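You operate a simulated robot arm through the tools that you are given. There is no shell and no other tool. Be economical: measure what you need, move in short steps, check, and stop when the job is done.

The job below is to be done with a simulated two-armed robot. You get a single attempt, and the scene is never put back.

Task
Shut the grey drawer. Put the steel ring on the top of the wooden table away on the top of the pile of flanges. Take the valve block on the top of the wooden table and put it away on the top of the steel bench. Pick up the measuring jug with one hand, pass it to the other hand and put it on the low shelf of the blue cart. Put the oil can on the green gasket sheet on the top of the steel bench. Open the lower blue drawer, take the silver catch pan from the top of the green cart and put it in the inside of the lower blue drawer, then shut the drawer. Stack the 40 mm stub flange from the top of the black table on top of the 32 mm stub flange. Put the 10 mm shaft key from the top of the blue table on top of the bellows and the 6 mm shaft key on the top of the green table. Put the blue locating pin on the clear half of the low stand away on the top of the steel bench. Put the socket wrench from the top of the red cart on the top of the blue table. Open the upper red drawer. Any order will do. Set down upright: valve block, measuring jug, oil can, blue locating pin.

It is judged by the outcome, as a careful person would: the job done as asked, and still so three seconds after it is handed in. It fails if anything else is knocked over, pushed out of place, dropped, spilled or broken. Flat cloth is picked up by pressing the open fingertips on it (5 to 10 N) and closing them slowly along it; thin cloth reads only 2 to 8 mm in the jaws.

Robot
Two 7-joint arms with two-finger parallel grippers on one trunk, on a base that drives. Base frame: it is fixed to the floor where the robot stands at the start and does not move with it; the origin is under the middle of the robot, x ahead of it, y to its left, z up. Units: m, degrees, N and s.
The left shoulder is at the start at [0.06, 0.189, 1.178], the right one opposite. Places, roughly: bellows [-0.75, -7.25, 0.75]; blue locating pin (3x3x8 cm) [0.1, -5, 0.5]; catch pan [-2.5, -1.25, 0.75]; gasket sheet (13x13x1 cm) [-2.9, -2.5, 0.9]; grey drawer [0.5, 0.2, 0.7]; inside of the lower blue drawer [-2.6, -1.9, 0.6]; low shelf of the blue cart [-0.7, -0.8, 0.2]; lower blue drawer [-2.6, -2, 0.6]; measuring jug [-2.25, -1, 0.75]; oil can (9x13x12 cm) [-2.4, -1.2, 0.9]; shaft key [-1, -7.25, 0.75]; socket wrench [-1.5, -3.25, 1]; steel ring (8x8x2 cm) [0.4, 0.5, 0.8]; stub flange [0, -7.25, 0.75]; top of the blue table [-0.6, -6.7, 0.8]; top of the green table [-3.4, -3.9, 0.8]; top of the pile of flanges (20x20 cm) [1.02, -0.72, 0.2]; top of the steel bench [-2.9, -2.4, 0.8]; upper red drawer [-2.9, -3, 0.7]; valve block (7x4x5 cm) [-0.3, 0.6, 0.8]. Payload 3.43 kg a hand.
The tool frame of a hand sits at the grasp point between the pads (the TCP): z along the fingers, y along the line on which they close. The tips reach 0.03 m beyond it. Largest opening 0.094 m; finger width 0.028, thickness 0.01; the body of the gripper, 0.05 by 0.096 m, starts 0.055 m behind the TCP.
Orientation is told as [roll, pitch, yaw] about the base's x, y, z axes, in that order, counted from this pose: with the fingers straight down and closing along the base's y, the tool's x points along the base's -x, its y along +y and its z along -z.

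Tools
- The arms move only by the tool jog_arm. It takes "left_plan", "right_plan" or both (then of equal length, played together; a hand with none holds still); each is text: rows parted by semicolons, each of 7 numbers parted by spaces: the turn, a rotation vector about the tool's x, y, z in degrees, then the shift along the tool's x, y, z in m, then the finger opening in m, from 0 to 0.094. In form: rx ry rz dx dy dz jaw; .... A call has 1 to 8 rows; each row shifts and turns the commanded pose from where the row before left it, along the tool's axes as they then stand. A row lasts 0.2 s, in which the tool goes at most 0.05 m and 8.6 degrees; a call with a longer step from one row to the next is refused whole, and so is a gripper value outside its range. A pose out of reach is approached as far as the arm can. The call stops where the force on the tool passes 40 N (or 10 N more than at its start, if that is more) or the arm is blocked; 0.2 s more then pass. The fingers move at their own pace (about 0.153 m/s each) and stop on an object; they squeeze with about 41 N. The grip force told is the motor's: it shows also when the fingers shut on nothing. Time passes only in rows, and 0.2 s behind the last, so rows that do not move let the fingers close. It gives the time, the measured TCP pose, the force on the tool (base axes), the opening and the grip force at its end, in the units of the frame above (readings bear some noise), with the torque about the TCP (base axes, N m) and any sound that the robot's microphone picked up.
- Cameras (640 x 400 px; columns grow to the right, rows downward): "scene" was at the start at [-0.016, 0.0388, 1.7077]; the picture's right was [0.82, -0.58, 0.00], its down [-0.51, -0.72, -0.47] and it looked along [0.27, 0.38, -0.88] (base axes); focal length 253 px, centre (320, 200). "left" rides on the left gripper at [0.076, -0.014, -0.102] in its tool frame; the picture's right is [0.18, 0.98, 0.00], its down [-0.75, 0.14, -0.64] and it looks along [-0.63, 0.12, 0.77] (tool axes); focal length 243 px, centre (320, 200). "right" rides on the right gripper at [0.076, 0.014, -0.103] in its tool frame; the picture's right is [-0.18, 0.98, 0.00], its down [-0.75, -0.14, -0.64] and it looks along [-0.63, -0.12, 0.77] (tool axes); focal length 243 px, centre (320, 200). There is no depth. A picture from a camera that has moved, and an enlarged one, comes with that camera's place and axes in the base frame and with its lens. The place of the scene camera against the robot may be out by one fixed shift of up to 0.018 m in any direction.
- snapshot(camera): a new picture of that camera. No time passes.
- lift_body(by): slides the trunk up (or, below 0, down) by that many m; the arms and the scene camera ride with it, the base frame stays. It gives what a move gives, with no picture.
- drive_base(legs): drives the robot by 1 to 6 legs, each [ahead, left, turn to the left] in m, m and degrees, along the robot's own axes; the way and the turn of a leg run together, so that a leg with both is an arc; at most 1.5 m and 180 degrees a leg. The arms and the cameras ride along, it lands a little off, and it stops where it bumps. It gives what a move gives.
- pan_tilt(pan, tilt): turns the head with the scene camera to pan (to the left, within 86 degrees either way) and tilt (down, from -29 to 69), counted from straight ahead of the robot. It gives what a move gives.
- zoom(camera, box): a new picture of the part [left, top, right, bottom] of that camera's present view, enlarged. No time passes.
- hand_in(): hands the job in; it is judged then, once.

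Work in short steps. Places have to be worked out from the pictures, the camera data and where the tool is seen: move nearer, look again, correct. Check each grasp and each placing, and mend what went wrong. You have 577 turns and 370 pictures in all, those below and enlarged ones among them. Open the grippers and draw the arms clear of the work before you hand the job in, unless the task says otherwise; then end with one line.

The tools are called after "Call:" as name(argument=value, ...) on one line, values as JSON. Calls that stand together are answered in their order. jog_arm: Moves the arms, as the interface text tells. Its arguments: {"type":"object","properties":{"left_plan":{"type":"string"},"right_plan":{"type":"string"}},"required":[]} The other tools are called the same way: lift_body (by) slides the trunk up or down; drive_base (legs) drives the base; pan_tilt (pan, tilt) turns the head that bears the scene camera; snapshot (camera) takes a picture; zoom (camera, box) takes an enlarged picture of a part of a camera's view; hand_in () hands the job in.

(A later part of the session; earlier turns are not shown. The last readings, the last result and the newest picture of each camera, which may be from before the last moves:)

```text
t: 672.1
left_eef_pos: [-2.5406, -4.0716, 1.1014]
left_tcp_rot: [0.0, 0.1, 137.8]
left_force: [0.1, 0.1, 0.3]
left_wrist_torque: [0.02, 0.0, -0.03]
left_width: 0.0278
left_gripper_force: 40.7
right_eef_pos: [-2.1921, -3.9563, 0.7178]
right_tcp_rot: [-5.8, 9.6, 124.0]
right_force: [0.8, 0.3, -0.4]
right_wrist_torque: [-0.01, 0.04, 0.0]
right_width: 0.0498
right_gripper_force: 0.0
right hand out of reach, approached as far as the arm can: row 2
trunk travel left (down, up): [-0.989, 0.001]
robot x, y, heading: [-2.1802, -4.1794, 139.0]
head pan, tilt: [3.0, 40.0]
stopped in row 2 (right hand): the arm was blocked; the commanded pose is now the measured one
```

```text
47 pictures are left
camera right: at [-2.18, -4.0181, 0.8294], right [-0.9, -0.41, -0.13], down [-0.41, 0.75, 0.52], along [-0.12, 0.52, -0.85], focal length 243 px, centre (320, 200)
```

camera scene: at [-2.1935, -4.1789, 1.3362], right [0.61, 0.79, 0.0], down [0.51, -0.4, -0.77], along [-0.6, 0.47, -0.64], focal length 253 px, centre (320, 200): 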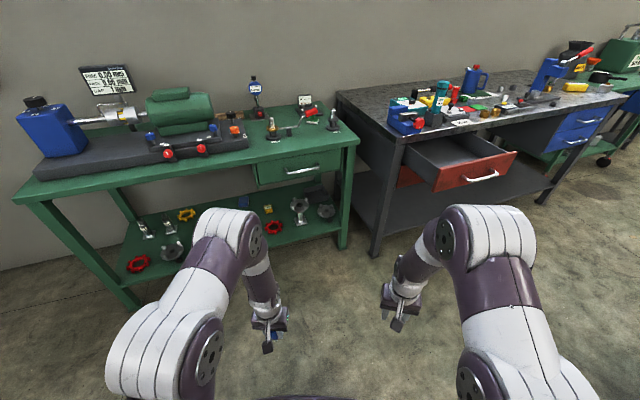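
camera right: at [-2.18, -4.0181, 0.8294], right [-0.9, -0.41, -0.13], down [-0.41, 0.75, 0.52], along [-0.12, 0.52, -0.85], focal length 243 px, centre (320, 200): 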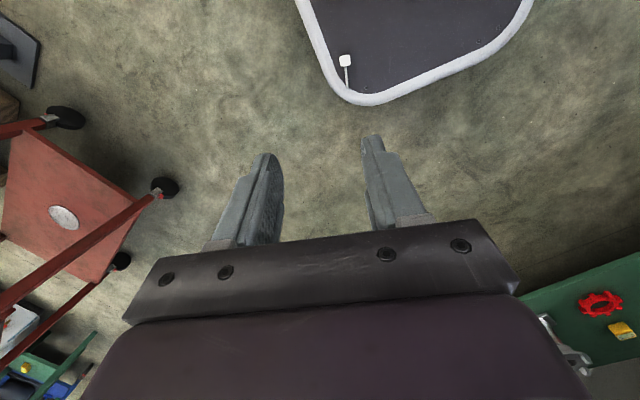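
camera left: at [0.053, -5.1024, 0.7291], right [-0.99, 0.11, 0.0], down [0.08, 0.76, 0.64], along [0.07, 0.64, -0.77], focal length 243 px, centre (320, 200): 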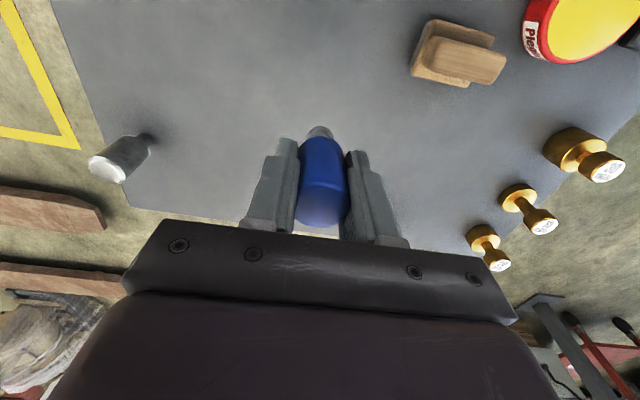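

The view now shows the key at the base's front-right corner, and the hand is almost above it. I straighten the hand and go straight down.

Call:
jog_arm(right_plan="-2.9 -4.8 0 0 0 0.01 0.05; -2.9 -4.8 0 0 0 0.01 0.05; 0 0 0 0 0 0.04 0.05; 0 0 0 0 0 0.04 0.05; 0 0 0 0 0 0.04 0.05; 0 0 0 0 0 0.04 0.05; 0 0 0 0 0 0.04 0.05; 0 0 0 0 0 0 0.05")

Call:
snapshot(camera="right")

```text
t: 672.9
left_eef_pos: [-2.5436, -4.0724, 1.1015]
left_tcp_rot: [0.0, 0.2, 138.0]
left_force: [0.1, -0.5, -1.2]
left_wrist_torque: [0.02, -0.01, -0.02]
left_width: 0.0278
left_gripper_force: 40.8
right_eef_pos: [-2.3372, -3.8939, 0.722]
right_tcp_rot: [6.5, -9.9, 123.5]
right_force: [-0.6, 0.1, 1.0]
right_wrist_torque: [-0.03, 0.04, -0.01]
right_width: 0.0502
right_gripper_force: 0.0
trunk travel left (down, up): [-0.989, 0.001]
robot x, y, heading: [-2.1764, -4.1809, 139.2]
head pan, tilt: [3.0, 40.0]
stopped in row 3 (right hand): the arm was blocked; the commanded pose is now the measured one
```

```text
46 pictures are left
camera right: at [-2.2876, -3.9735, 0.8114], right [-0.9, -0.4, 0.14], down [-0.17, 0.65, 0.74], along [-0.39, 0.65, -0.65], focal length 243 px, centre (320, 200)
```

right: 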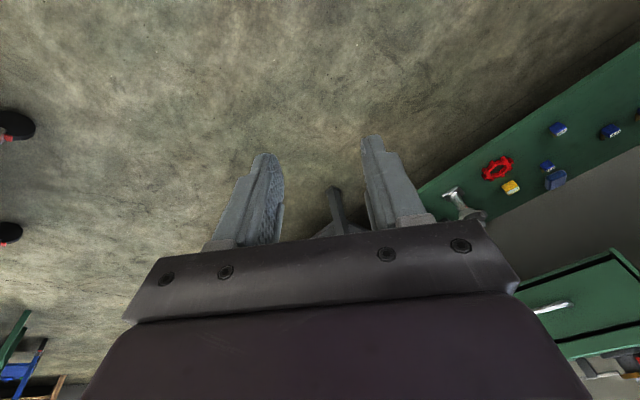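

The folded arm keeps touching my torso. Instead I'll come from the outside with the hand tilted to point inward-left. First I free the arm forward and to the right.

Call:
jog_arm(right_plan="3.2 5 0 -0.03 0 0 0.05; 3.3 4.9 0 -0.03 -0.02 0 0.05; 0 0 0 -0.02 -0.03 0 0.05; 0 0 0 0 -0.04 0 0.05; 0 0 0 0 -0.04 0 0.05; 0 0 0 0 -0.04 0 0.05")

Call:
lift_body(by=-0.25)

Call:
jog_arm(right_plan="-8.3 0 0 0 0 0 0.05; -8.3 0 0 0 0 0 0.05; -8.3 0 0 0 0 0 0.05; -8.3 0 0 0 0 0 0.05; -8.3 0 0 0 0 0 0.05; -8.3 0 0 0 0 0 0.05")

```text
t: 673.5
left_eef_pos: [-2.5402, -4.0721, 1.1018]
left_tcp_rot: [0.0, 0.1, 137.8]
left_force: [0.5, -0.4, -1.0]
left_wrist_torque: [-0.01, -0.01, -0.03]
left_width: 0.0281
left_gripper_force: 41.2
right_eef_pos: [-2.2456, -3.9198, 0.7321]
right_tcp_rot: [-5.7, 10.8, 128.3]
right_force: [0.0, -0.9, -0.5]
right_wrist_torque: [0.0, -0.02, 0.02]
right_width: 0.0498
right_gripper_force: 0.1
right hand out of reach, approached as far as the arm can: row 2
trunk travel left (down, up): [-0.989, 0.001]
robot x, y, heading: [-2.1745, -4.1764, 139.0]
head pan, tilt: [3.0, 40.0]
stopped in row 3 (right hand): the arm was blocked; the commanded pose is now the measured one
```

```text
t: 676.1
left_eef_pos: [-2.5418, -4.0712, 0.8517]
left_tcp_rot: [0.0, 0.1, 137.9]
left_force: [-0.4, 0.6, -1.5]
left_wrist_torque: [0.0, 0.0, 0.02]
left_width: 0.0281
left_gripper_force: 40.6
right_eef_pos: [-2.2478, -3.9166, 0.4811]
right_tcp_rot: [-5.4, 10.6, 128.2]
right_force: [0.0, 0.3, 0.0]
right_wrist_torque: [-0.02, 0.0, 0.01]
right_width: 0.0503
right_gripper_force: 0.1
trunk travel left (down, up): [-0.739, 0.251]
robot x, y, heading: [-2.1787, -4.1767, 139.1]
head pan, tilt: [3.0, 40.0]
```

```text
t: 676.5
left_eef_pos: [-2.542, -4.071, 0.8513]
left_tcp_rot: [0.0, 0.1, 137.7]
left_force: [0.7, -0.1, -1.8]
left_wrist_torque: [0.01, 0.0, -0.03]
left_width: 0.0279
left_gripper_force: 41.2
right_eef_pos: [-2.1444, -3.988, 0.5153]
right_tcp_rot: [-4.4, 23.6, 132.6]
right_force: [-0.7, 0.4, -0.1]
right_wrist_torque: [-0.01, -0.04, -0.01]
right_width: 0.0499
right_gripper_force: 0.2
trunk travel left (down, up): [-0.739, 0.251]
robot x, y, heading: [-2.1819, -4.1775, 138.8]
head pan, tilt: [3.0, 40.0]
stopped in row 1 (right hand): the arm was blocked; the commanded pose is now the measured one
```

Interesting: the arm has settled with the hand right above the key, tilted back 24°. I can use the trunk for the vertical motion. I look first.

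Call:
snapshot(camera="right")

```text
45 pictures are left
camera right: at [-2.1408, -4.0248, 0.6403], right [-0.81, -0.56, -0.14], down [-0.58, 0.76, 0.29], along [-0.06, 0.32, -0.95], focal length 243 px, centre (320, 200)
```

right: 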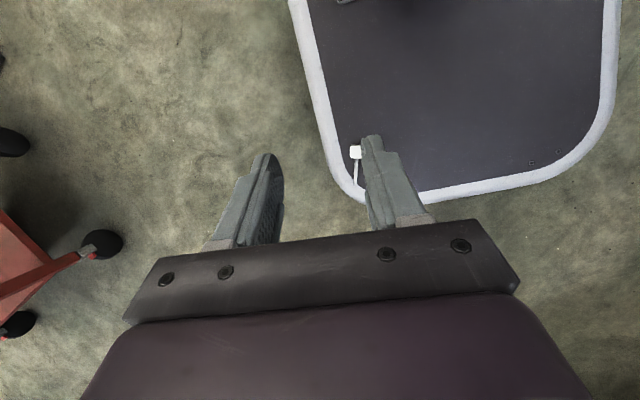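

The key is clear to see, aligned with the jaws. I need ~16 mm left and ~20 mm forward; I try a small move.

Call:
jog_arm(right_plan="0 0 0 -0.009 0.008 -0.004 0.05; 0 0 0 -0.009 0.008 -0.004 0.05; 0 0 0 0 0 0 0.05")

Call:
snapshot(camera="right")

```text
t: 677.1
left_eef_pos: [-2.5429, -4.0706, 0.8501]
left_tcp_rot: [0.1, 0.3, 137.8]
left_force: [-0.6, 0.5, -0.6]
left_wrist_torque: [-0.01, 0.01, -0.02]
left_width: 0.028
left_gripper_force: 40.9
right_eef_pos: [-2.1564, -3.99, 0.5359]
right_tcp_rot: [-5.2, 25.5, 131.6]
right_force: [-0.4, -0.1, -0.1]
right_wrist_torque: [-0.05, -0.05, -0.03]
right_width: 0.05
right_gripper_force: 0.0
trunk travel left (down, up): [-0.739, 0.251]
robot x, y, heading: [-2.1792, -4.1744, 138.7]
head pan, tilt: [3.0, 40.0]
stopped in row 2 (right hand): the arm was blocked; the commanded pose is now the measured one
```

```text
44 pictures are left
camera right: at [-2.1578, -4.0236, 0.66], right [-0.82, -0.55, -0.16], down [-0.58, 0.77, 0.27], along [-0.02, 0.31, -0.95], focal length 243 px, centre (320, 200)
```

right: 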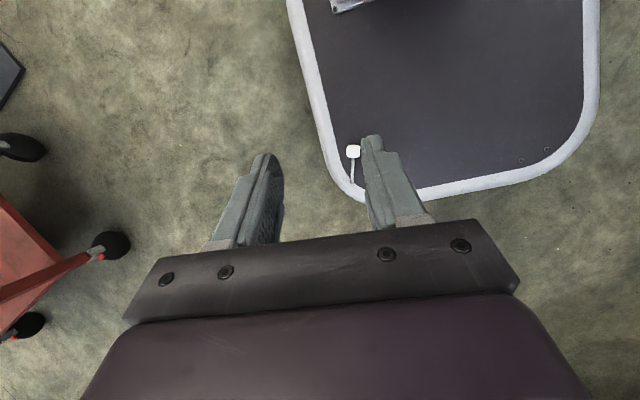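

Call:
jog_arm(right_plan="0 0 0 -0.018 0.003 -0.008 0.05; 0 0 0 0 0 0 0.05")

Call:
lift_body(by=-0.2)

Call:
snapshot(camera="right")

```text
t: 677.6
left_eef_pos: [-2.5427, -4.072, 0.8517]
left_tcp_rot: [0.1, 0.2, 137.8]
left_force: [-1.2, 0.0, -0.9]
left_wrist_torque: [0.03, 0.01, 0.02]
left_width: 0.0278
left_gripper_force: 41.4
right_eef_pos: [-2.1154, -4.0056, 0.5649]
right_tcp_rot: [-8.7, 32.5, 131.6]
right_force: [-0.7, 0.9, 0.9]
right_wrist_torque: [-0.07, -0.07, 0.0]
right_width: 0.0501
right_gripper_force: 0.1
trunk travel left (down, up): [-0.739, 0.251]
robot x, y, heading: [-2.1801, -4.1764, 138.8]
head pan, tilt: [3.0, 40.0]
stopped in row 2 (right hand): the arm was blocked; the commanded pose is now the measured one
```

```text
t: 679.8
left_eef_pos: [-2.5417, -4.0706, 0.6516]
left_tcp_rot: [0.0, 0.1, 137.8]
left_force: [0.6, -0.2, -1.1]
left_wrist_torque: [-0.02, 0.03, -0.01]
left_width: 0.0277
left_gripper_force: 41.0
right_eef_pos: [-2.1166, -4.0052, 0.3635]
right_tcp_rot: [-8.3, 32.2, 131.5]
right_force: [-0.5, 1.0, -1.4]
right_wrist_torque: [-0.01, -0.03, 0.0]
right_width: 0.0501
right_gripper_force: 0.0
trunk travel left (down, up): [-0.539, 0.451]
robot x, y, heading: [-2.1793, -4.1789, 139.0]
head pan, tilt: [3.0, 40.0]
```

```text
43 pictures are left
camera right: at [-2.1316, -4.0323, 0.4884], right [-0.78, -0.59, -0.22], down [-0.62, 0.77, 0.15], along [0.08, 0.26, -0.96], focal length 243 px, centre (320, 200)
```

right: 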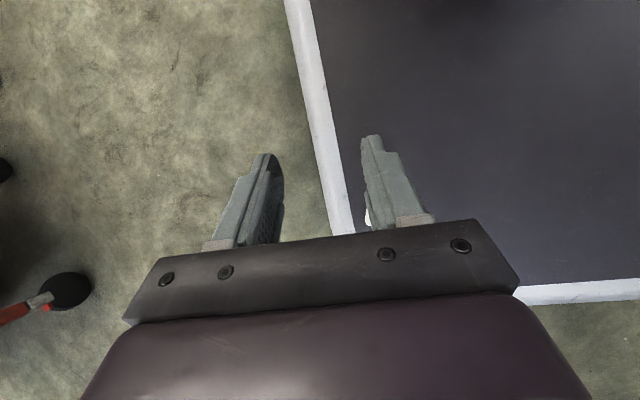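

My right arm is cramped against the torso there. Better plan: set the pin on the bench first, then fetch the key with the left hand reaching across. I bring the right arm back out.

Call:
lift_body(by=0.3)

Call:
jog_arm(right_plan="-2 -8 0 -0.03 0 0 0.05; -2 -8 0 -0.03 0 0 0.05; -2 -8 0 -0.03 0 0 0.05; -2 -8 0 -0.03 0 0 0.05; 0 0 0 -0.03 0 0 0.05; 0 0 0 -0.03 0 -0.02 0.05; 0 0 0 -0.02 0 -0.03 0.05; 0 0 0 0 0 -0.04 0.05")

Call:
jog_arm(right_plan="0 0 0 -0.02 0 -0.03 0.05; 0 0 0 -0.02 0 -0.03 0.05; 0 0 0 0 -0.02 -0.03 0.05; 0 0 0 0 -0.02 -0.03 0.05; 0 0 0 0 0 -0.03 0.05")

```text
t: 682.8
left_eef_pos: [-2.5405, -4.07, 0.9504]
left_tcp_rot: [-0.1, 0.1, 137.9]
left_force: [0.7, -0.1, -0.9]
left_wrist_torque: [-0.04, 0.0, 0.02]
left_width: 0.0279
left_gripper_force: 40.9
right_eef_pos: [-2.1164, -4.0035, 0.6628]
right_tcp_rot: [-8.3, 32.3, 131.7]
right_force: [0.8, -0.2, 0.0]
right_wrist_torque: [0.06, 0.04, 0.0]
right_width: 0.0499
right_gripper_force: 0.0
trunk travel left (down, up): [-0.839, 0.151]
robot x, y, heading: [-2.1772, -4.1764, 139.1]
head pan, tilt: [3.0, 40.0]
```

```text
t: 684.5
left_eef_pos: [-2.541, -4.0717, 0.9511]
left_tcp_rot: [0.0, 0.1, 137.8]
left_force: [0.6, -0.6, -0.7]
left_wrist_torque: [-0.01, 0.02, 0.0]
left_width: 0.0278
left_gripper_force: 41.4
right_eef_pos: [-2.2424, -3.8663, 0.7108]
right_tcp_rot: [0.4, 0.5, 133.9]
right_force: [-0.4, -0.5, 0.3]
right_wrist_torque: [0.03, 0.0, -0.02]
right_width: 0.0498
right_gripper_force: 0.0
trunk travel left (down, up): [-0.839, 0.151]
robot x, y, heading: [-2.1802, -4.1774, 139.1]
head pan, tilt: [3.0, 40.0]
```

```text
t: 685.8
left_eef_pos: [-2.5421, -4.0723, 0.9509]
left_tcp_rot: [0.0, 0.1, 137.8]
left_force: [0.7, -0.2, -0.5]
left_wrist_torque: [0.01, -0.03, -0.03]
left_width: 0.0277
left_gripper_force: 41.3
right_eef_pos: [-2.2444, -3.8088, 0.8621]
right_tcp_rot: [0.3, 0.5, 134.0]
right_force: [-0.4, -0.9, -0.7]
right_wrist_torque: [-0.01, -0.01, 0.02]
right_width: 0.05
right_gripper_force: 0.0
trunk travel left (down, up): [-0.839, 0.151]
robot x, y, heading: [-2.1788, -4.1766, 138.9]
head pan, tilt: [3.0, 40.0]
```

Right arm is free again. I turn back to the bench heading and drive up the aisle to place the pin at the free spot (-2.50,-2.07).

Call:
drive_base(legs=[[0, 0, 25], [0.17, 0, 0], [0, -1.3, 0], [0.1, -0.8, 0]])

Call:
snapshot(camera="left")

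```text
t: 698.5
left_eef_pos: [-2.2454, -2.1529, 0.9501]
left_tcp_rot: [0.0, 0.1, 164.7]
left_force: [1.0, -0.5, -0.6]
left_wrist_torque: [0.0, 0.01, 0.02]
left_width: 0.0278
left_gripper_force: 41.4
right_eef_pos: [-2.0975, -1.7839, 0.8624]
right_tcp_rot: [0.3, 0.5, 160.8]
right_force: [-0.5, 0.2, 0.3]
right_wrist_torque: [0.02, -0.02, -0.01]
right_width: 0.0502
right_gripper_force: 0.1
trunk travel left (down, up): [-0.839, 0.151]
robot x, y, heading: [-1.8736, -2.0819, 165.8]
head pan, tilt: [3.0, 40.0]
```

```text
42 pictures are left
camera left: at [-2.1697, -2.1606, 1.0531], right [-0.08, -1.0, 0.0], down [-0.77, 0.06, 0.64], along [-0.64, 0.05, -0.77], focal length 243 px, centre (320, 200)
```

left: 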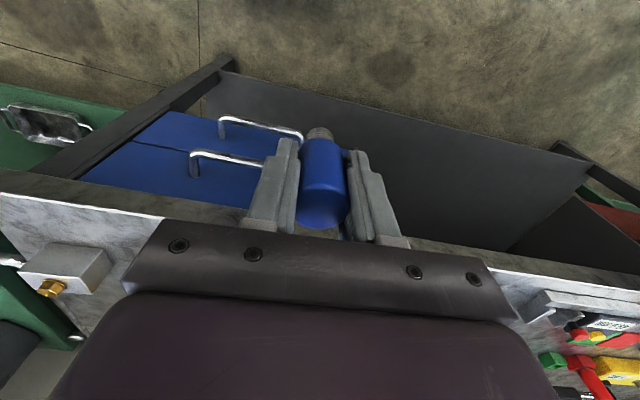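

Call:
lift_body(by=0.06)

Call:
drive_base(legs=[[0.14, 0, 0]])

Call:
jog_arm(left_plan="0 0 0 -0.04 0 0 0.015; 0 0 0 -0.04 0 0 0.015; 0 0 0 -0.035 0 0 0.015; 0 0 0 0 0 0 0.015")

Call:
snapshot(camera="left")

```text
t: 699.5
left_eef_pos: [-2.2464, -2.1529, 1.0111]
left_tcp_rot: [0.0, 0.3, 164.7]
left_force: [-0.6, -0.4, -0.9]
left_wrist_torque: [-0.01, 0.0, 0.01]
left_width: 0.0278
left_gripper_force: 41.2
right_eef_pos: [-2.0965, -1.7829, 0.9221]
right_tcp_rot: [0.3, 0.6, 160.8]
right_force: [0.3, 0.3, -0.3]
right_wrist_torque: [0.0, 0.01, -0.02]
right_width: 0.0497
right_gripper_force: 0.1
trunk travel left (down, up): [-0.899, 0.091]
robot x, y, heading: [-1.8743, -2.0883, 165.7]
head pan, tilt: [3.0, 40.0]
```

```text
t: 700.8
left_eef_pos: [-2.3797, -2.1188, 1.0111]
left_tcp_rot: [0.1, 0.0, 164.8]
left_force: [-0.5, -0.9, -1.3]
left_wrist_torque: [0.02, 0.02, 0.0]
left_width: 0.0276
left_gripper_force: 41.2
right_eef_pos: [-2.2341, -1.7499, 0.9226]
right_tcp_rot: [0.4, 0.5, 160.9]
right_force: [0.4, -0.3, 0.4]
right_wrist_torque: [-0.01, 0.01, 0.01]
right_width: 0.0499
right_gripper_force: 0.0
trunk travel left (down, up): [-0.899, 0.091]
robot x, y, heading: [-2.0117, -2.0501, 165.7]
head pan, tilt: [3.0, 40.0]
```

```text
t: 701.6
left_eef_pos: [-2.4762, -2.0911, 1.0074]
left_tcp_rot: [0.2, 1.6, 164.6]
left_force: [9.2, 4.8, 2.2]
left_wrist_torque: [-0.29, 0.77, -0.24]
left_width: 0.028
left_gripper_force: 41.3
right_eef_pos: [-2.234, -1.7486, 0.922]
right_tcp_rot: [0.4, 0.5, 160.8]
right_force: [-0.5, -0.8, 0.2]
right_wrist_torque: [0.0, -0.01, -0.02]
right_width: 0.0502
right_gripper_force: 0.0
trunk travel left (down, up): [-0.899, 0.091]
robot x, y, heading: [-2.0112, -2.0471, 166.1]
head pan, tilt: [3.0, 40.0]
stopped in row 4 (left hand): the force on the tool passed its limit at 52 N (the readings are from after the stop); the commanded pose is now the measured one
```

```text
41 pictures are left
camera left: at [-2.4026, -2.0971, 1.1122], right [-0.08, -1.0, 0.01], down [-0.78, 0.07, 0.62], along [-0.62, 0.05, -0.78], focal length 243 px, centre (320, 200)
```

left: 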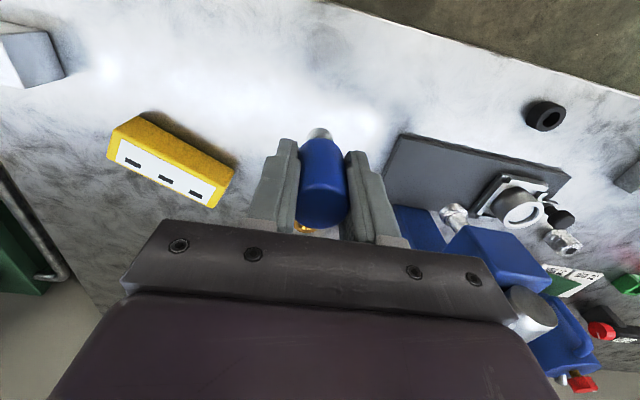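

The hand touched the press's lever (at ≈(-2.56,-2.08,1.05)). I back off 4.5 cm and use a spot nearer the bench's front edge.

Call:
jog_arm(left_plan="0 -1.6 0 0.03 0 0 0.015; 0 0 0 0.015 0 0 0.015; 0 0 0 0 0 0 0.015")

Call:
zoom(camera="left", box=[80, 60, 640, 400])

```text
t: 702.4
left_eef_pos: [-2.436, -2.1039, 1.0096]
left_tcp_rot: [0.1, -0.1, 164.6]
left_force: [-0.1, -0.5, -1.4]
left_wrist_torque: [-0.01, 0.0, 0.01]
left_width: 0.0281
left_gripper_force: 41.0
right_eef_pos: [-2.2352, -1.7499, 0.9214]
right_tcp_rot: [0.3, 0.6, 160.9]
right_force: [-0.3, -0.4, 0.3]
right_wrist_torque: [-0.03, -0.02, 0.0]
right_width: 0.05
right_gripper_force: 0.1
trunk travel left (down, up): [-0.899, 0.091]
robot x, y, heading: [-2.0072, -2.0497, 165.9]
head pan, tilt: [3.0, 40.0]
```

```text
1.14 times, centred on (360, 230) of left
camera zoom: at [-2.3597, -2.1119, 1.1116], right [-0.08, -1.0, 0.0], down [-0.76, 0.06, 0.64], along [-0.64, 0.05, -0.77], focal length 277 px, centre (274, 166)
```

zoom: 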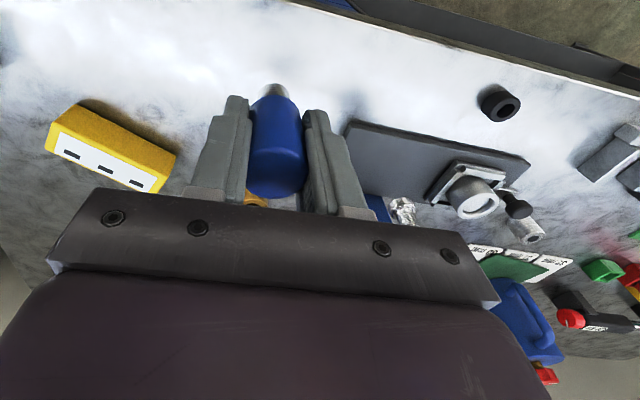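

Call:
lift_body(by=-0.08)

Call:
jog_arm(left_plan="0 0 0 0 0 0.006 0.015; 0 0 0 0 0 0.005 0.015; 0 0 0 0 0 0.005 0.015; 0 0 0 0 0 0.004 0.015; 0 0 0 0 0 0.004 0.015; 0 0 0 0 0 0.004 0.015; 0 0 0 0 0 0.004 0.015; 0 0 0 0 0 0.004 0.015")

```text
t: 703.6
left_eef_pos: [-2.4354, -2.1042, 0.9307]
left_tcp_rot: [0.1, 0.1, 164.6]
left_force: [-0.5, 1.2, -0.5]
left_wrist_torque: [-0.05, 0.02, 0.0]
left_width: 0.0279
left_gripper_force: 40.7
right_eef_pos: [-2.2351, -1.7506, 0.8413]
right_tcp_rot: [0.3, 0.6, 160.9]
right_force: [-1.1, 0.6, -0.1]
right_wrist_torque: [0.02, 0.0, 0.0]
right_width: 0.0501
right_gripper_force: 0.0
trunk travel left (down, up): [-0.819, 0.171]
robot x, y, heading: [-2.0101, -2.0492, 166.1]
head pan, tilt: [3.0, 40.0]
```

```text
t: 705.2
left_eef_pos: [-2.435, -2.1045, 0.9041]
left_tcp_rot: [0.1, -0.5, 164.8]
left_force: [8.5, -3.6, 29.9]
left_wrist_torque: [-0.17, -0.44, 0.0]
left_width: 0.0281
left_gripper_force: 41.4
right_eef_pos: [-2.2324, -1.7502, 0.8426]
right_tcp_rot: [0.5, 0.4, 161.0]
right_force: [0.3, -0.9, -0.1]
right_wrist_torque: [-0.05, 0.0, -0.01]
right_width: 0.05
right_gripper_force: 0.0
trunk travel left (down, up): [-0.819, 0.171]
robot x, y, heading: [-2.0121, -2.0542, 165.5]
head pan, tilt: [3.0, 40.0]
stopped in row 7 (left hand): the force on the tool passed its limit at 67 N (the readings are from after the stop); the commanded pose is now the measured one
```

Contact at 0.904. I release the pin gently and lift straight up.

Call:
jog_arm(left_plan="0 0 0 0 0 -0.001 0.028; 0 0 0 0 0 0 0.034; 0 0 0 0 0 0 0.044; 0 0 0 0 0 0 0.055; 0 0 0 0 0 0 0.055")

Call:
lift_body(by=0.12)

Call:
snapshot(camera="left")

```text
t: 706.4
left_eef_pos: [-2.4375, -2.1046, 0.9031]
left_tcp_rot: [0.1, -0.2, 164.6]
left_force: [0.2, 0.1, 0.6]
left_wrist_torque: [0.01, 0.03, 0.0]
left_width: 0.055
left_gripper_force: 0.0
right_eef_pos: [-2.2341, -1.7503, 0.8419]
right_tcp_rot: [0.3, 0.6, 160.9]
right_force: [1.1, -0.3, -0.7]
right_wrist_torque: [-0.02, 0.0, -0.03]
right_width: 0.0499
right_gripper_force: 0.1
trunk travel left (down, up): [-0.819, 0.171]
robot x, y, heading: [-2.0116, -2.0525, 166.1]
head pan, tilt: [3.0, 40.0]
```

```text
t: 707.9
left_eef_pos: [-2.4365, -2.1026, 1.024]
left_tcp_rot: [0.0, -0.3, 164.6]
left_force: [-0.2, -0.8, 0.1]
left_wrist_torque: [0.01, -0.01, 0.0]
left_width: 0.0553
left_gripper_force: 0.0
right_eef_pos: [-2.2335, -1.7506, 0.9626]
right_tcp_rot: [0.3, 0.7, 160.9]
right_force: [-0.5, 0.5, 0.1]
right_wrist_torque: [-0.02, 0.01, 0.03]
right_width: 0.0502
right_gripper_force: 0.1
trunk travel left (down, up): [-0.939, 0.051]
robot x, y, heading: [-2.0119, -2.0511, 165.4]
head pan, tilt: [3.0, 40.0]
```

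```text
39 pictures are left
camera left: at [-2.3603, -2.1116, 1.1248], right [-0.08, -1.0, 0.0], down [-0.76, 0.06, 0.65], along [-0.64, 0.05, -0.76], focal length 243 px, centre (320, 200)
```

left: 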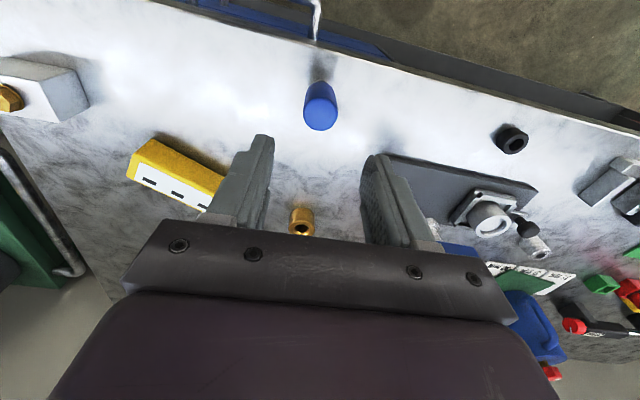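

The pin stands upright on the bench. Now I drive back toward the green table to fetch the key from my base with the left hand.

Call:
drive_base(legs=[[-0.24, 0, 0], [0, 0.8, 0], [0, 1.3, 0], [-0.1, 0.05, 0]])

Call:
jog_arm(left_plan="0 0 0 0 -0.04 0.03 0.05; 0 0 0 0 -0.04 0.03 0.05; 0 0 0 0 -0.04 0.03 0.05; 0 0 0 0 -0.04 0.03 0.05; 0 0 0 0 -0.04 0.03 0.05; 0 0 0 0 -0.04 0.03 0.05; 0 0 0 0 0 0.04 0.05; 0 0 0 0 0 0.04 0.05")

```text
t: 720.5
left_eef_pos: [-2.642, -4.2683, 1.0221]
left_tcp_rot: [0.1, -0.1, 163.8]
left_force: [0.2, 0.5, -0.3]
left_wrist_torque: [-0.03, 0.02, 0.0]
left_width: 0.0549
left_gripper_force: 0.1
right_eef_pos: [-2.4324, -3.9177, 0.9606]
right_tcp_rot: [0.5, 0.6, 160.0]
right_force: [-0.3, 0.2, -0.4]
right_wrist_torque: [-0.02, 0.0, 0.01]
right_width: 0.05
right_gripper_force: 0.1
trunk travel left (down, up): [-0.939, 0.051]
robot x, y, heading: [-2.215, -4.2229, 165.2]
head pan, tilt: [3.0, 40.0]
```

```text
t: 722.5
left_eef_pos: [-2.634, -3.9509, 0.8519]
left_tcp_rot: [-6.3, -8.6, 163.8]
left_force: [0.0, -0.8, -0.4]
left_wrist_torque: [-0.01, 0.02, 0.02]
left_width: 0.0502
left_gripper_force: 0.0
right_eef_pos: [-2.4325, -3.9167, 0.9605]
right_tcp_rot: [0.4, 0.5, 159.9]
right_force: [-0.7, 0.6, 0.1]
right_wrist_torque: [0.0, -0.01, -0.01]
right_width: 0.05
right_gripper_force: 0.1
trunk travel left (down, up): [-0.939, 0.051]
robot x, y, heading: [-2.2132, -4.2194, 164.9]
head pan, tilt: [3.0, 40.0]
stopped in row 8 (left hand): the arm was blocked; the commanded pose is now the measured one
```

The left arm met the right hand; I move the right hand well off to the side first.

Call:
jog_arm(right_plan="0 0 0 0 -0.045 0 0.05; 0 0 0 0 -0.045 0 0.05; 0 0 0 0 -0.045 0 0.05; 0 0 0 -0.02 -0.04 0 0.05; 0 0 0 -0.03 -0.03 0 0.05; 0 0 0 -0.03 -0.03 0 0.05")

Call:
jog_arm(left_plan="-3.2 4.3 0 0 0 0.02 0.05; -3.1 4.3 0 0 0 0.02 0.05; 0 0 0 0 0 0.045 0.05; 0 0 0 0 0 0.045 0.05; 0 0 0 0 0 0.045 0.05; 0 0 0 0 0 0.045 0.05; 0 0 0 0 0 0.045 0.05; 0 0 0 0 0 0 0.05")

Call:
jog_arm(left_plan="0 0 0 0.04 0 0 0.05; 0 0 0 0.04 0 0 0.05; 0 0 0 0.04 0 0 0.05; 0 0 0 0.04 0 0 0.05; 0 0 0 0.03 0 0 0.05; 0 0 0 0 0 0 0.05")

Call:
snapshot(camera="left")

```text
t: 723.9
left_eef_pos: [-2.6342, -3.9506, 0.8538]
left_tcp_rot: [-6.4, -8.7, 163.7]
left_force: [0.3, -0.1, 0.5]
left_wrist_torque: [0.01, 0.04, -0.03]
left_width: 0.0499
left_gripper_force: 0.0
right_eef_pos: [-2.428, -3.6676, 0.9585]
right_tcp_rot: [0.4, 0.6, 160.0]
right_force: [0.4, -0.3, 0.5]
right_wrist_torque: [-0.03, -0.02, -0.05]
right_width: 0.05
right_gripper_force: 0.1
trunk travel left (down, up): [-0.939, 0.051]
robot x, y, heading: [-2.2123, -4.2213, 165.3]
head pan, tilt: [3.0, 40.0]
```

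```text
t: 724.9
left_eef_pos: [-2.6433, -3.9334, 0.8896]
left_tcp_rot: [-5.9, -7.7, 163.5]
left_force: [0.2, 0.5, -1.4]
left_wrist_torque: [-0.02, 0.0, 0.01]
left_width: 0.0501
left_gripper_force: 0.0
left hand out of reach, approached as far as the arm can: row 1, 2, 3, 4, 5
right_eef_pos: [-2.4271, -3.6679, 0.96]
right_tcp_rot: [0.3, 0.5, 160.0]
right_force: [0.5, -0.9, -0.2]
right_wrist_torque: [0.01, 0.03, 0.0]
right_width: 0.05
right_gripper_force: 0.0
trunk travel left (down, up): [-0.939, 0.051]
robot x, y, heading: [-2.2122, -4.2239, 165.1]
head pan, tilt: [3.0, 40.0]
stopped in row 5 (left hand): the arm was blocked; the commanded pose is now the measured one
```

```text
t: 726.3
left_eef_pos: [-2.461, -3.9878, 0.8625]
left_tcp_rot: [-5.7, -7.4, 163.7]
left_force: [0.3, -0.7, -0.2]
left_wrist_torque: [0.03, -0.01, 0.0]
left_width: 0.0501
left_gripper_force: 0.1
right_eef_pos: [-2.4282, -3.6681, 0.9592]
right_tcp_rot: [0.3, 0.6, 160.1]
right_force: [-0.7, -0.2, -0.3]
right_wrist_torque: [0.02, 0.0, -0.02]
right_width: 0.0501
right_gripper_force: 0.0
trunk travel left (down, up): [-0.939, 0.051]
robot x, y, heading: [-2.2121, -4.2204, 165.2]
head pan, tilt: [3.0, 40.0]
```

```text
38 pictures are left
camera left: at [-2.3754, -4.0103, 0.9541], right [-0.11, -0.99, -0.12], down [-0.7, -0.01, 0.72], along [-0.71, 0.17, -0.69], focal length 243 px, centre (320, 200)
```

left: 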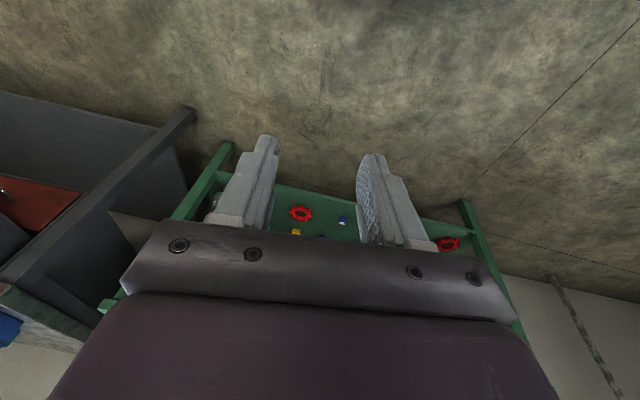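

The left hand is now in front of the key's corner at the right lateral place. I try moving it back over the base.

Call:
jog_arm(left_plan="0 0 0 0.03 0 0 0.05; 0 0 0 0.03 0 0 0.05; 0 0 0 0.03 0 0 0.05; 0 0 0 0.03 0 0 0.05; 0 0 0 0 0 0 0.05")

Call:
snapshot(camera="left")

```text
t: 727.3
left_eef_pos: [-2.4403, -3.9554, 0.8874]
left_tcp_rot: [-13.5, -10.1, 175.5]
left_force: [0.8, -0.2, 0.5]
left_wrist_torque: [0.0, 0.02, -0.02]
left_width: 0.0502
left_gripper_force: 0.1
right_eef_pos: [-2.4277, -3.6673, 0.9592]
right_tcp_rot: [0.2, 0.6, 160.1]
right_force: [0.1, 0.1, -1.1]
right_wrist_torque: [-0.01, 0.01, -0.04]
right_width: 0.0499
right_gripper_force: 0.0
trunk travel left (down, up): [-0.939, 0.051]
robot x, y, heading: [-2.21, -4.2209, 165.3]
head pan, tilt: [3.0, 40.0]
stopped in row 4 (left hand): the arm was blocked; the commanded pose is now the measured one
```

```text
37 pictures are left
camera left: at [-2.3483, -3.9737, 0.9746], right [0.07, -0.96, -0.26], down [-0.66, -0.24, 0.71], along [-0.75, 0.12, -0.65], focal length 243 px, centre (320, 200)
```

left: 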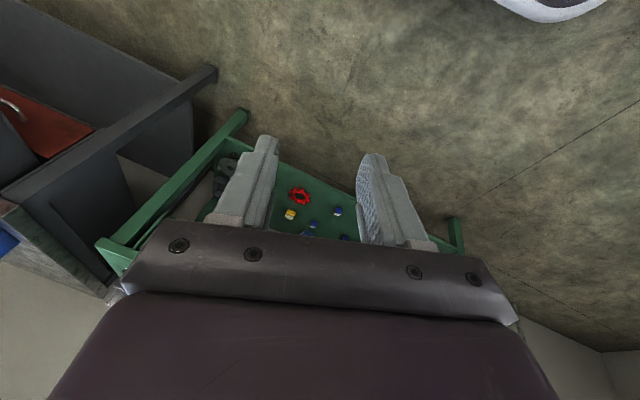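

Neither hand fits vertically there. I'll free the left arm, and use the right hand tilted backward (fingers pointing toward the base from the front).

Call:
jog_arm(left_plan="-3.4 2.5 0 -0.02 0.03 0 0.05; -3.4 2.5 0 -0.02 0.03 0 0.05; -3.4 2.5 0 -0.02 0.03 0 0.05; -3.3 2.5 0 -0.02 0.03 -0.02 0.05; 0 0 0 0 0.04 -0.02 0.05; 0 0 0 0 0.04 -0.02 0.05; 0 0 0 0 0.04 -0.02 0.05; 0 0 0 0 0.04 -0.02 0.05")

Call:
jog_arm(right_plan="0 0 0 0 0.03 0.03 0.05; 0 0 0 0 0.03 0.03 0.05; 0 0 0 0 0.03 0.03 0.05; 0 0 0 0 0.03 0.03 0.05; 0 0 0 0 0.03 0.03 0.05; 0 0 0 0 0 0.04 0.05; 0 0 0 0 0 0.04 0.05")

Call:
jog_arm(right_plan="0 8.5 0 0 0 0 0.05; 0 8.5 0 0 0 0 0.05; 0 8.5 0 0 0 0 0.05; 0 8.5 0 0 0 0 0.05; 0 8.5 0 0 0 0 0.05; 0 8.5 0 0 0 0 0.05")

```text
t: 729.1
left_eef_pos: [-2.5445, -4.2283, 0.9778]
left_tcp_rot: [0.1, 0.0, 174.1]
left_force: [0.0, 0.8, -0.7]
left_wrist_torque: [0.01, 0.02, -0.02]
left_width: 0.0498
left_gripper_force: 0.0
right_eef_pos: [-2.4268, -3.6691, 0.9603]
right_tcp_rot: [0.3, 0.5, 160.1]
right_force: [0.0, 0.5, -0.1]
right_wrist_torque: [-0.03, 0.02, 0.0]
right_width: 0.0499
right_gripper_force: 0.1
trunk travel left (down, up): [-0.939, 0.051]
robot x, y, heading: [-2.2119, -4.2252, 165.1]
head pan, tilt: [3.0, 40.0]
```

```text
t: 730.7
left_eef_pos: [-2.5444, -4.2257, 0.9772]
left_tcp_rot: [0.1, -0.2, 174.2]
left_force: [-0.2, 0.0, -0.8]
left_wrist_torque: [0.0, -0.02, -0.01]
left_width: 0.0498
left_gripper_force: 0.1
right_eef_pos: [-2.48, -3.8133, 0.7289]
right_tcp_rot: [0.3, 0.5, 160.0]
right_force: [-0.3, -0.3, -1.0]
right_wrist_torque: [0.02, 0.01, -0.04]
right_width: 0.0499
right_gripper_force: 0.0
trunk travel left (down, up): [-0.939, 0.051]
robot x, y, heading: [-2.2143, -4.2228, 165.1]
head pan, tilt: [3.0, 40.0]
```

```text
t: 731.4
left_eef_pos: [-2.5453, -4.2263, 0.9781]
left_tcp_rot: [0.1, -0.2, 174.3]
left_force: [0.3, -0.1, 0.1]
left_wrist_torque: [-0.01, 0.01, 0.03]
left_width: 0.0498
left_gripper_force: 0.0
right_eef_pos: [-2.4944, -3.7962, 0.7551]
right_tcp_rot: [0.2, 16.7, 159.5]
right_force: [0.6, -0.8, -0.4]
right_wrist_torque: [0.02, 0.05, 0.0]
right_width: 0.05
right_gripper_force: 0.0
right hand out of reach, approached as far as the arm can: row 3
trunk travel left (down, up): [-0.939, 0.051]
robot x, y, heading: [-2.2108, -4.2224, 165.1]
head pan, tilt: [3.0, 40.0]
stopped in row 3 (right hand): the arm was blocked; the commanded pose is now the measured one
```

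Back-tilt is limited to ~17°. Instead I rotate the hand 180° about the vertical and then tilt it, so that the fingers point back toward me.

Call:
jog_arm(right_plan="0 -8.3 0 0 0 0 0.05; 0 -8.4 0 0 0 0 0.05; 0 0 -8.5 0 0 0 0.05; 0 0 -8.5 0 0 0 0.05; 0 0 -8.5 0 0 0 0.05; 0 0 -8.5 0 0 0 0.05; 0 0 -8.5 0 0 0 0.05; 0 0 -8.5 0 0 0 0.05")

Call:
jog_arm(right_plan="0 0 -8.5 0 0 0 0.05; 0 0 -8.5 0 0 0 0.05; 0 0 -8.5 0 0 0 0.05; 0 0 -8.5 0 0 0 0.05; 0 0 -8.5 0 0 0 0.05; 0 0 -8.5 0 0 0 0.05; 0 0 -8.5 0 0 0 0.05; 0 0 -8.5 0 0 0 0.05")

Call:
jog_arm(right_plan="0 0 -8.5 0 0 0 0.05; 0 0 -8.5 0 0 0 0.05; 0 0 -8.5 0 0 0 0.05; 0 0 -8.5 0 0 0 0.05; 0 0 -8.5 0 0 0 0.05; 0 0 -8.5 0 0 0 0.05; 0 0 -8.5 0 0 0 0.05; 0 0 0 0 0 0 0.05")

Call:
jog_arm(right_plan="0 -8.5 0 0 0 0 0.05; 0 -8.5 0 0 0 0 0.05; 0 -8.5 0 0 0 0 0.05; 0 -8.5 0 0 0 0 0.05; 0 -8.5 0 0 0 0 0.05; 0 0 0 0 0 0 0.05")

```text
t: 733.2
left_eef_pos: [-2.5445, -4.2275, 0.9769]
left_tcp_rot: [0.3, -0.1, 174.3]
left_force: [0.8, 0.7, -0.3]
left_wrist_torque: [-0.01, -0.02, 0.04]
left_width: 0.0498
left_gripper_force: 0.0
right_eef_pos: [-2.494, -3.7956, 0.7549]
right_tcp_rot: [0.0, -0.1, -149.4]
right_force: [-0.6, -0.2, -0.5]
right_wrist_torque: [0.01, 0.04, 0.01]
right_width: 0.0499
right_gripper_force: 0.0
trunk travel left (down, up): [-0.939, 0.051]
robot x, y, heading: [-2.2137, -4.2209, 165.1]
head pan, tilt: [3.0, 40.0]
```

```text
t: 735.0
left_eef_pos: [-2.5436, -4.2263, 0.9775]
left_tcp_rot: [0.2, -0.1, 174.1]
left_force: [0.1, 0.8, -0.1]
left_wrist_torque: [0.05, 0.02, 0.02]
left_width: 0.0498
left_gripper_force: 0.0
right_eef_pos: [-2.4953, -3.7956, 0.755]
right_tcp_rot: [-0.1, -0.1, -81.4]
right_force: [0.8, -0.3, 0.3]
right_wrist_torque: [0.03, 0.02, 0.01]
right_width: 0.0498
right_gripper_force: 0.1
trunk travel left (down, up): [-0.939, 0.051]
robot x, y, heading: [-2.2124, -4.2234, 165.3]
head pan, tilt: [3.0, 40.0]
```

```text
t: 736.8
left_eef_pos: [-2.5447, -4.2263, 0.9773]
left_tcp_rot: [0.2, -0.1, 174.2]
left_force: [0.0, -0.4, 0.1]
left_wrist_torque: [-0.02, 0.03, -0.05]
left_width: 0.05
left_gripper_force: 0.1
right_eef_pos: [-2.4761, -3.811, 0.768]
right_tcp_rot: [0.0, 0.0, -22.0]
right_force: [-1.0, 0.1, 0.5]
right_wrist_torque: [-0.03, 0.0, 0.01]
right_width: 0.0499
right_gripper_force: 0.2
right hand out of reach, approached as far as the arm can: row 5, 6
trunk travel left (down, up): [-0.939, 0.051]
robot x, y, heading: [-2.21, -4.2186, 164.9]
head pan, tilt: [3.0, 40.0]
```

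```text
t: 738.2
left_eef_pos: [-2.5461, -4.2261, 0.9771]
left_tcp_rot: [0.2, 0.0, 174.2]
left_force: [0.7, -0.2, -0.7]
left_wrist_torque: [-0.02, -0.01, -0.01]
left_width: 0.0501
left_gripper_force: 0.1
right_eef_pos: [-2.3596, -3.8899, 0.8312]
right_tcp_rot: [0.1, -31.1, -22.2]
right_force: [-0.3, 1.0, 0.2]
right_wrist_torque: [0.0, 0.01, -0.01]
right_width: 0.0501
right_gripper_force: 0.0
right hand out of reach, approached as far as the arm can: row 1, 2, 3, 4, 5
trunk travel left (down, up): [-0.939, 0.051]
robot x, y, heading: [-2.2151, -4.2207, 165.0]
head pan, tilt: [3.0, 40.0]
```

Now the right hand points back toward me at 31° tilt. I lower the trunk and look for the key.

Call:
lift_body(by=-0.35)

Call:
snapshot(camera="right")

```text
t: 741.7
left_eef_pos: [-2.5444, -4.2267, 0.626]
left_tcp_rot: [0.2, -0.2, 174.2]
left_force: [-0.3, -0.1, 0.1]
left_wrist_torque: [-0.05, 0.02, -0.02]
left_width: 0.05
left_gripper_force: 0.1
right_eef_pos: [-2.3592, -3.8911, 0.4814]
right_tcp_rot: [0.1, -31.0, -22.1]
right_force: [-0.6, -0.4, 0.5]
right_wrist_torque: [-0.02, -0.01, -0.01]
right_width: 0.0501
right_gripper_force: 0.1
trunk travel left (down, up): [-0.589, 0.401]
robot x, y, heading: [-2.2095, -4.22, 165.0]
head pan, tilt: [3.0, 40.0]
```

```text
36 pictures are left
camera right: at [-2.4642, -3.8322, 0.5309], right [0.52, 0.85, 0.1], down [0.24, -0.25, 0.94], along [0.82, -0.46, -0.33], focal length 243 px, centre (320, 200)
```

right: 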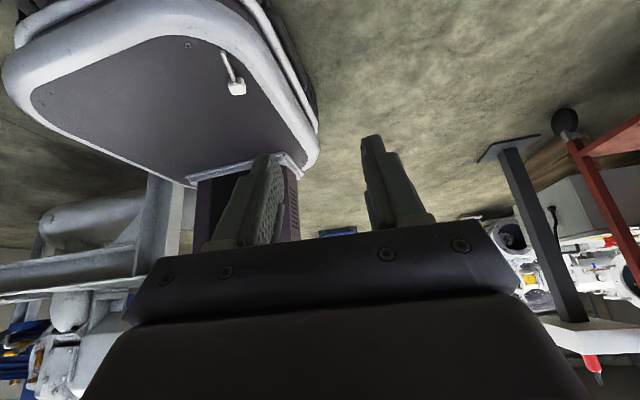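

Key head at ≈(-2.283,-4.05), base top ≈0.255. I move the hand toward it in small steps.

Call:
jog_arm(right_plan="0 0 0 -0.02 -0.0215 0.012 0.05; 0 0 0 -0.02 -0.0215 0.012 0.05; 0 0 0 -0.02 -0.0215 0.012 0.05; 0 0 0 -0.02 -0.0215 0.012 0.05; 0 0 0 0 0 0 0.05")

Call:
snapshot(camera="right")

```text
t: 742.9
left_eef_pos: [-2.5454, -4.2275, 0.6268]
left_tcp_rot: [0.3, -0.1, 174.2]
left_force: [0.4, -0.3, 0.4]
left_wrist_torque: [0.02, 0.04, -0.02]
left_width: 0.0498
left_gripper_force: 0.1
right_eef_pos: [-2.3103, -3.9869, 0.4792]
right_tcp_rot: [1.3, -30.1, -22.1]
right_force: [-0.4, -0.2, -0.3]
right_wrist_torque: [0.01, 0.01, -0.01]
right_width: 0.0499
right_gripper_force: 0.0
right hand out of reach, approached as far as the arm can: row 4
trunk travel left (down, up): [-0.589, 0.401]
robot x, y, heading: [-2.2129, -4.2231, 164.8]
head pan, tilt: [3.0, 40.0]
```

```text
35 pictures are left
camera right: at [-2.4155, -3.9323, 0.5305], right [0.51, 0.85, 0.11], down [0.25, -0.27, 0.93], along [0.82, -0.44, -0.35], focal length 243 px, centre (320, 200)
```

right: 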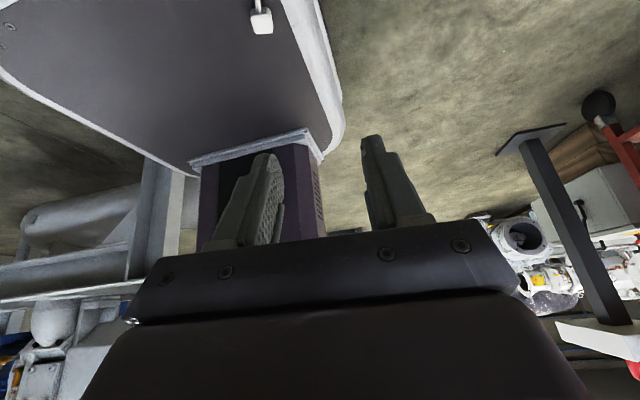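

No obstruction this time. I finish the horizontal approach and lower most of the way.

Call:
jog_arm(right_plan="0 0 0 -0.0155 -0.022 0.0093 0.05; 0 0 0 -0.0155 -0.022 0.0093 0.05; 0 0 0 0 0 0 0.05")

Call:
lift_body(by=-0.12)

Call:
snapshot(camera="right")

```text
t: 743.7
left_eef_pos: [-2.5434, -4.2261, 0.6271]
left_tcp_rot: [0.2, -0.1, 174.3]
left_force: [-0.6, -0.5, 0.9]
left_wrist_torque: [0.02, 0.0, 0.01]
left_width: 0.05
left_gripper_force: 0.0
right_eef_pos: [-2.2868, -4.0596, 0.4818]
right_tcp_rot: [0.1, -31.1, -22.1]
right_force: [-0.2, -0.5, 0.3]
right_wrist_torque: [0.01, 0.02, -0.02]
right_width: 0.05
right_gripper_force: 0.0
trunk travel left (down, up): [-0.589, 0.401]
robot x, y, heading: [-2.2121, -4.2205, 164.8]
head pan, tilt: [3.0, 40.0]
```

```text
t: 745.2
left_eef_pos: [-2.5442, -4.2268, 0.5072]
left_tcp_rot: [0.2, -0.1, 174.1]
left_force: [-0.1, -0.3, 0.2]
left_wrist_torque: [0.04, -0.03, 0.02]
left_width: 0.0501
left_gripper_force: 0.0
right_eef_pos: [-2.2866, -4.06, 0.3616]
right_tcp_rot: [0.2, -31.0, -22.0]
right_force: [-0.6, 0.4, -0.8]
right_wrist_torque: [0.01, -0.02, -0.01]
right_width: 0.0498
right_gripper_force: 0.1
trunk travel left (down, up): [-0.469, 0.521]
robot x, y, heading: [-2.2123, -4.222, 165.1]
head pan, tilt: [3.0, 40.0]
```

```text
34 pictures are left
camera right: at [-2.391, -4.0016, 0.4109], right [0.52, 0.85, 0.1], down [0.24, -0.25, 0.94], along [0.82, -0.46, -0.33], focal length 243 px, centre (320, 200)
```

right: 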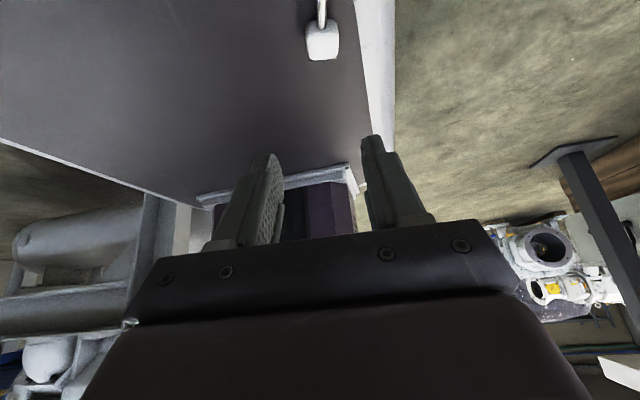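

Aligned; small corrections (10 mm right, 12 mm out), then lower to the base plate and close.

Call:
jog_arm(right_plan="0 0 0 0.0103 0.010 -0.0062 0.05; 0 0 0 0 0 0 0.05")

Call:
lift_body(by=-0.06)

Call:
snapshot(camera="right")

```text
t: 745.8
left_eef_pos: [-2.5447, -4.2261, 0.5067]
left_tcp_rot: [0.2, -0.1, 174.3]
left_force: [0.6, 0.3, -0.4]
left_wrist_torque: [-0.03, 0.03, 0.01]
left_width: 0.0501
left_gripper_force: 0.0
right_eef_pos: [-2.2945, -4.0453, 0.3614]
right_tcp_rot: [0.2, -31.1, -22.1]
right_force: [0.1, -0.5, -0.5]
right_wrist_torque: [0.02, 0.01, -0.02]
right_width: 0.0497
right_gripper_force: 0.0
trunk travel left (down, up): [-0.469, 0.521]
robot x, y, heading: [-2.212, -4.22, 165.2]
head pan, tilt: [3.0, 40.0]
```

```text
t: 746.8
left_eef_pos: [-2.5443, -4.2248, 0.4472]
left_tcp_rot: [0.2, 0.0, 174.2]
left_force: [0.1, -0.7, 0.3]
left_wrist_torque: [0.01, -0.04, -0.03]
left_width: 0.0499
left_gripper_force: 0.0
right_eef_pos: [-2.2939, -4.0461, 0.2999]
right_tcp_rot: [0.1, -31.1, -22.1]
right_force: [0.3, -0.8, 0.2]
right_wrist_torque: [0.01, 0.01, -0.01]
right_width: 0.0499
right_gripper_force: 0.0
trunk travel left (down, up): [-0.409, 0.581]
robot x, y, heading: [-2.2111, -4.2222, 164.9]
head pan, tilt: [3.0, 40.0]
```

```text
33 pictures are left
camera right: at [-2.3984, -3.9877, 0.3508], right [0.52, 0.85, 0.1], down [0.24, -0.25, 0.94], along [0.82, -0.46, -0.33], focal length 243 px, centre (320, 200)
```

right: 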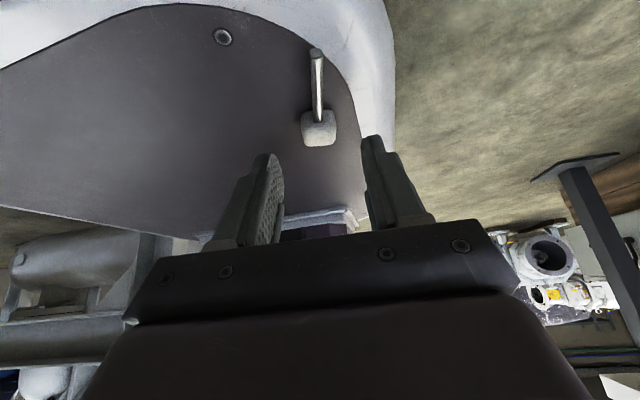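

Call:
lift_body(by=-0.018)

Call:
lift_body(by=-0.01)

Call:
snapshot(camera="right")

```text
t: 747.4
left_eef_pos: [-2.545, -4.2257, 0.4295]
left_tcp_rot: [0.1, -0.1, 174.2]
left_force: [0.2, -0.6, 0.6]
left_wrist_torque: [0.0, 0.0, -0.01]
left_width: 0.05
left_gripper_force: 0.0
right_eef_pos: [-2.2943, -4.0455, 0.2835]
right_tcp_rot: [-0.1, -31.1, -22.1]
right_force: [-0.1, 0.3, -0.1]
right_wrist_torque: [-0.01, 0.01, 0.01]
right_width: 0.05
right_gripper_force: 0.0
trunk travel left (down, up): [-0.391, 0.599]
robot x, y, heading: [-2.2156, -4.2207, 165.4]
head pan, tilt: [3.0, 40.0]
```

```text
t: 747.8
left_eef_pos: [-2.5445, -4.2264, 0.4233]
left_tcp_rot: [0.1, 0.0, 174.2]
left_force: [-0.5, -0.4, 0.7]
left_wrist_torque: [-0.05, 0.02, -0.03]
left_width: 0.0501
left_gripper_force: 0.1
right_eef_pos: [-2.2939, -4.0457, 0.2779]
right_tcp_rot: [0.0, -31.1, -22.2]
right_force: [-2.5, 0.1, 9.1]
right_wrist_torque: [-0.16, 0.1, -0.07]
right_width: 0.0495
right_gripper_force: 0.1
trunk travel left (down, up): [-0.385, 0.605]
robot x, y, heading: [-2.2145, -4.2236, 164.8]
head pan, tilt: [3.0, 40.0]
stopped: the force on the tool passed its limit at 75 N (the readings are from after the stop); the commanded pose is now the measured one
```

```text
32 pictures are left
camera right: at [-2.3985, -3.9878, 0.3277], right [0.51, 0.85, 0.1], down [0.24, -0.25, 0.94], along [0.82, -0.46, -0.33], focal length 243 px, centre (320, 200)
```

right: 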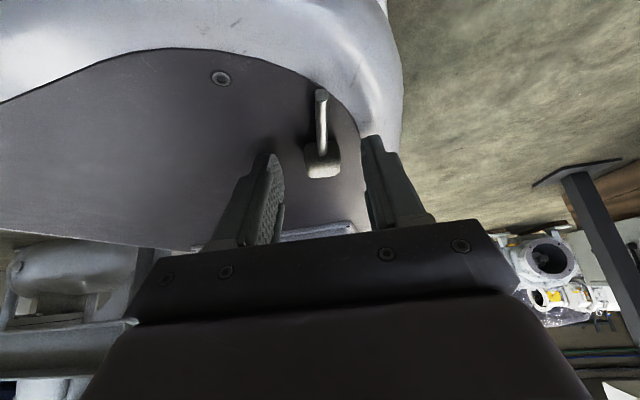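

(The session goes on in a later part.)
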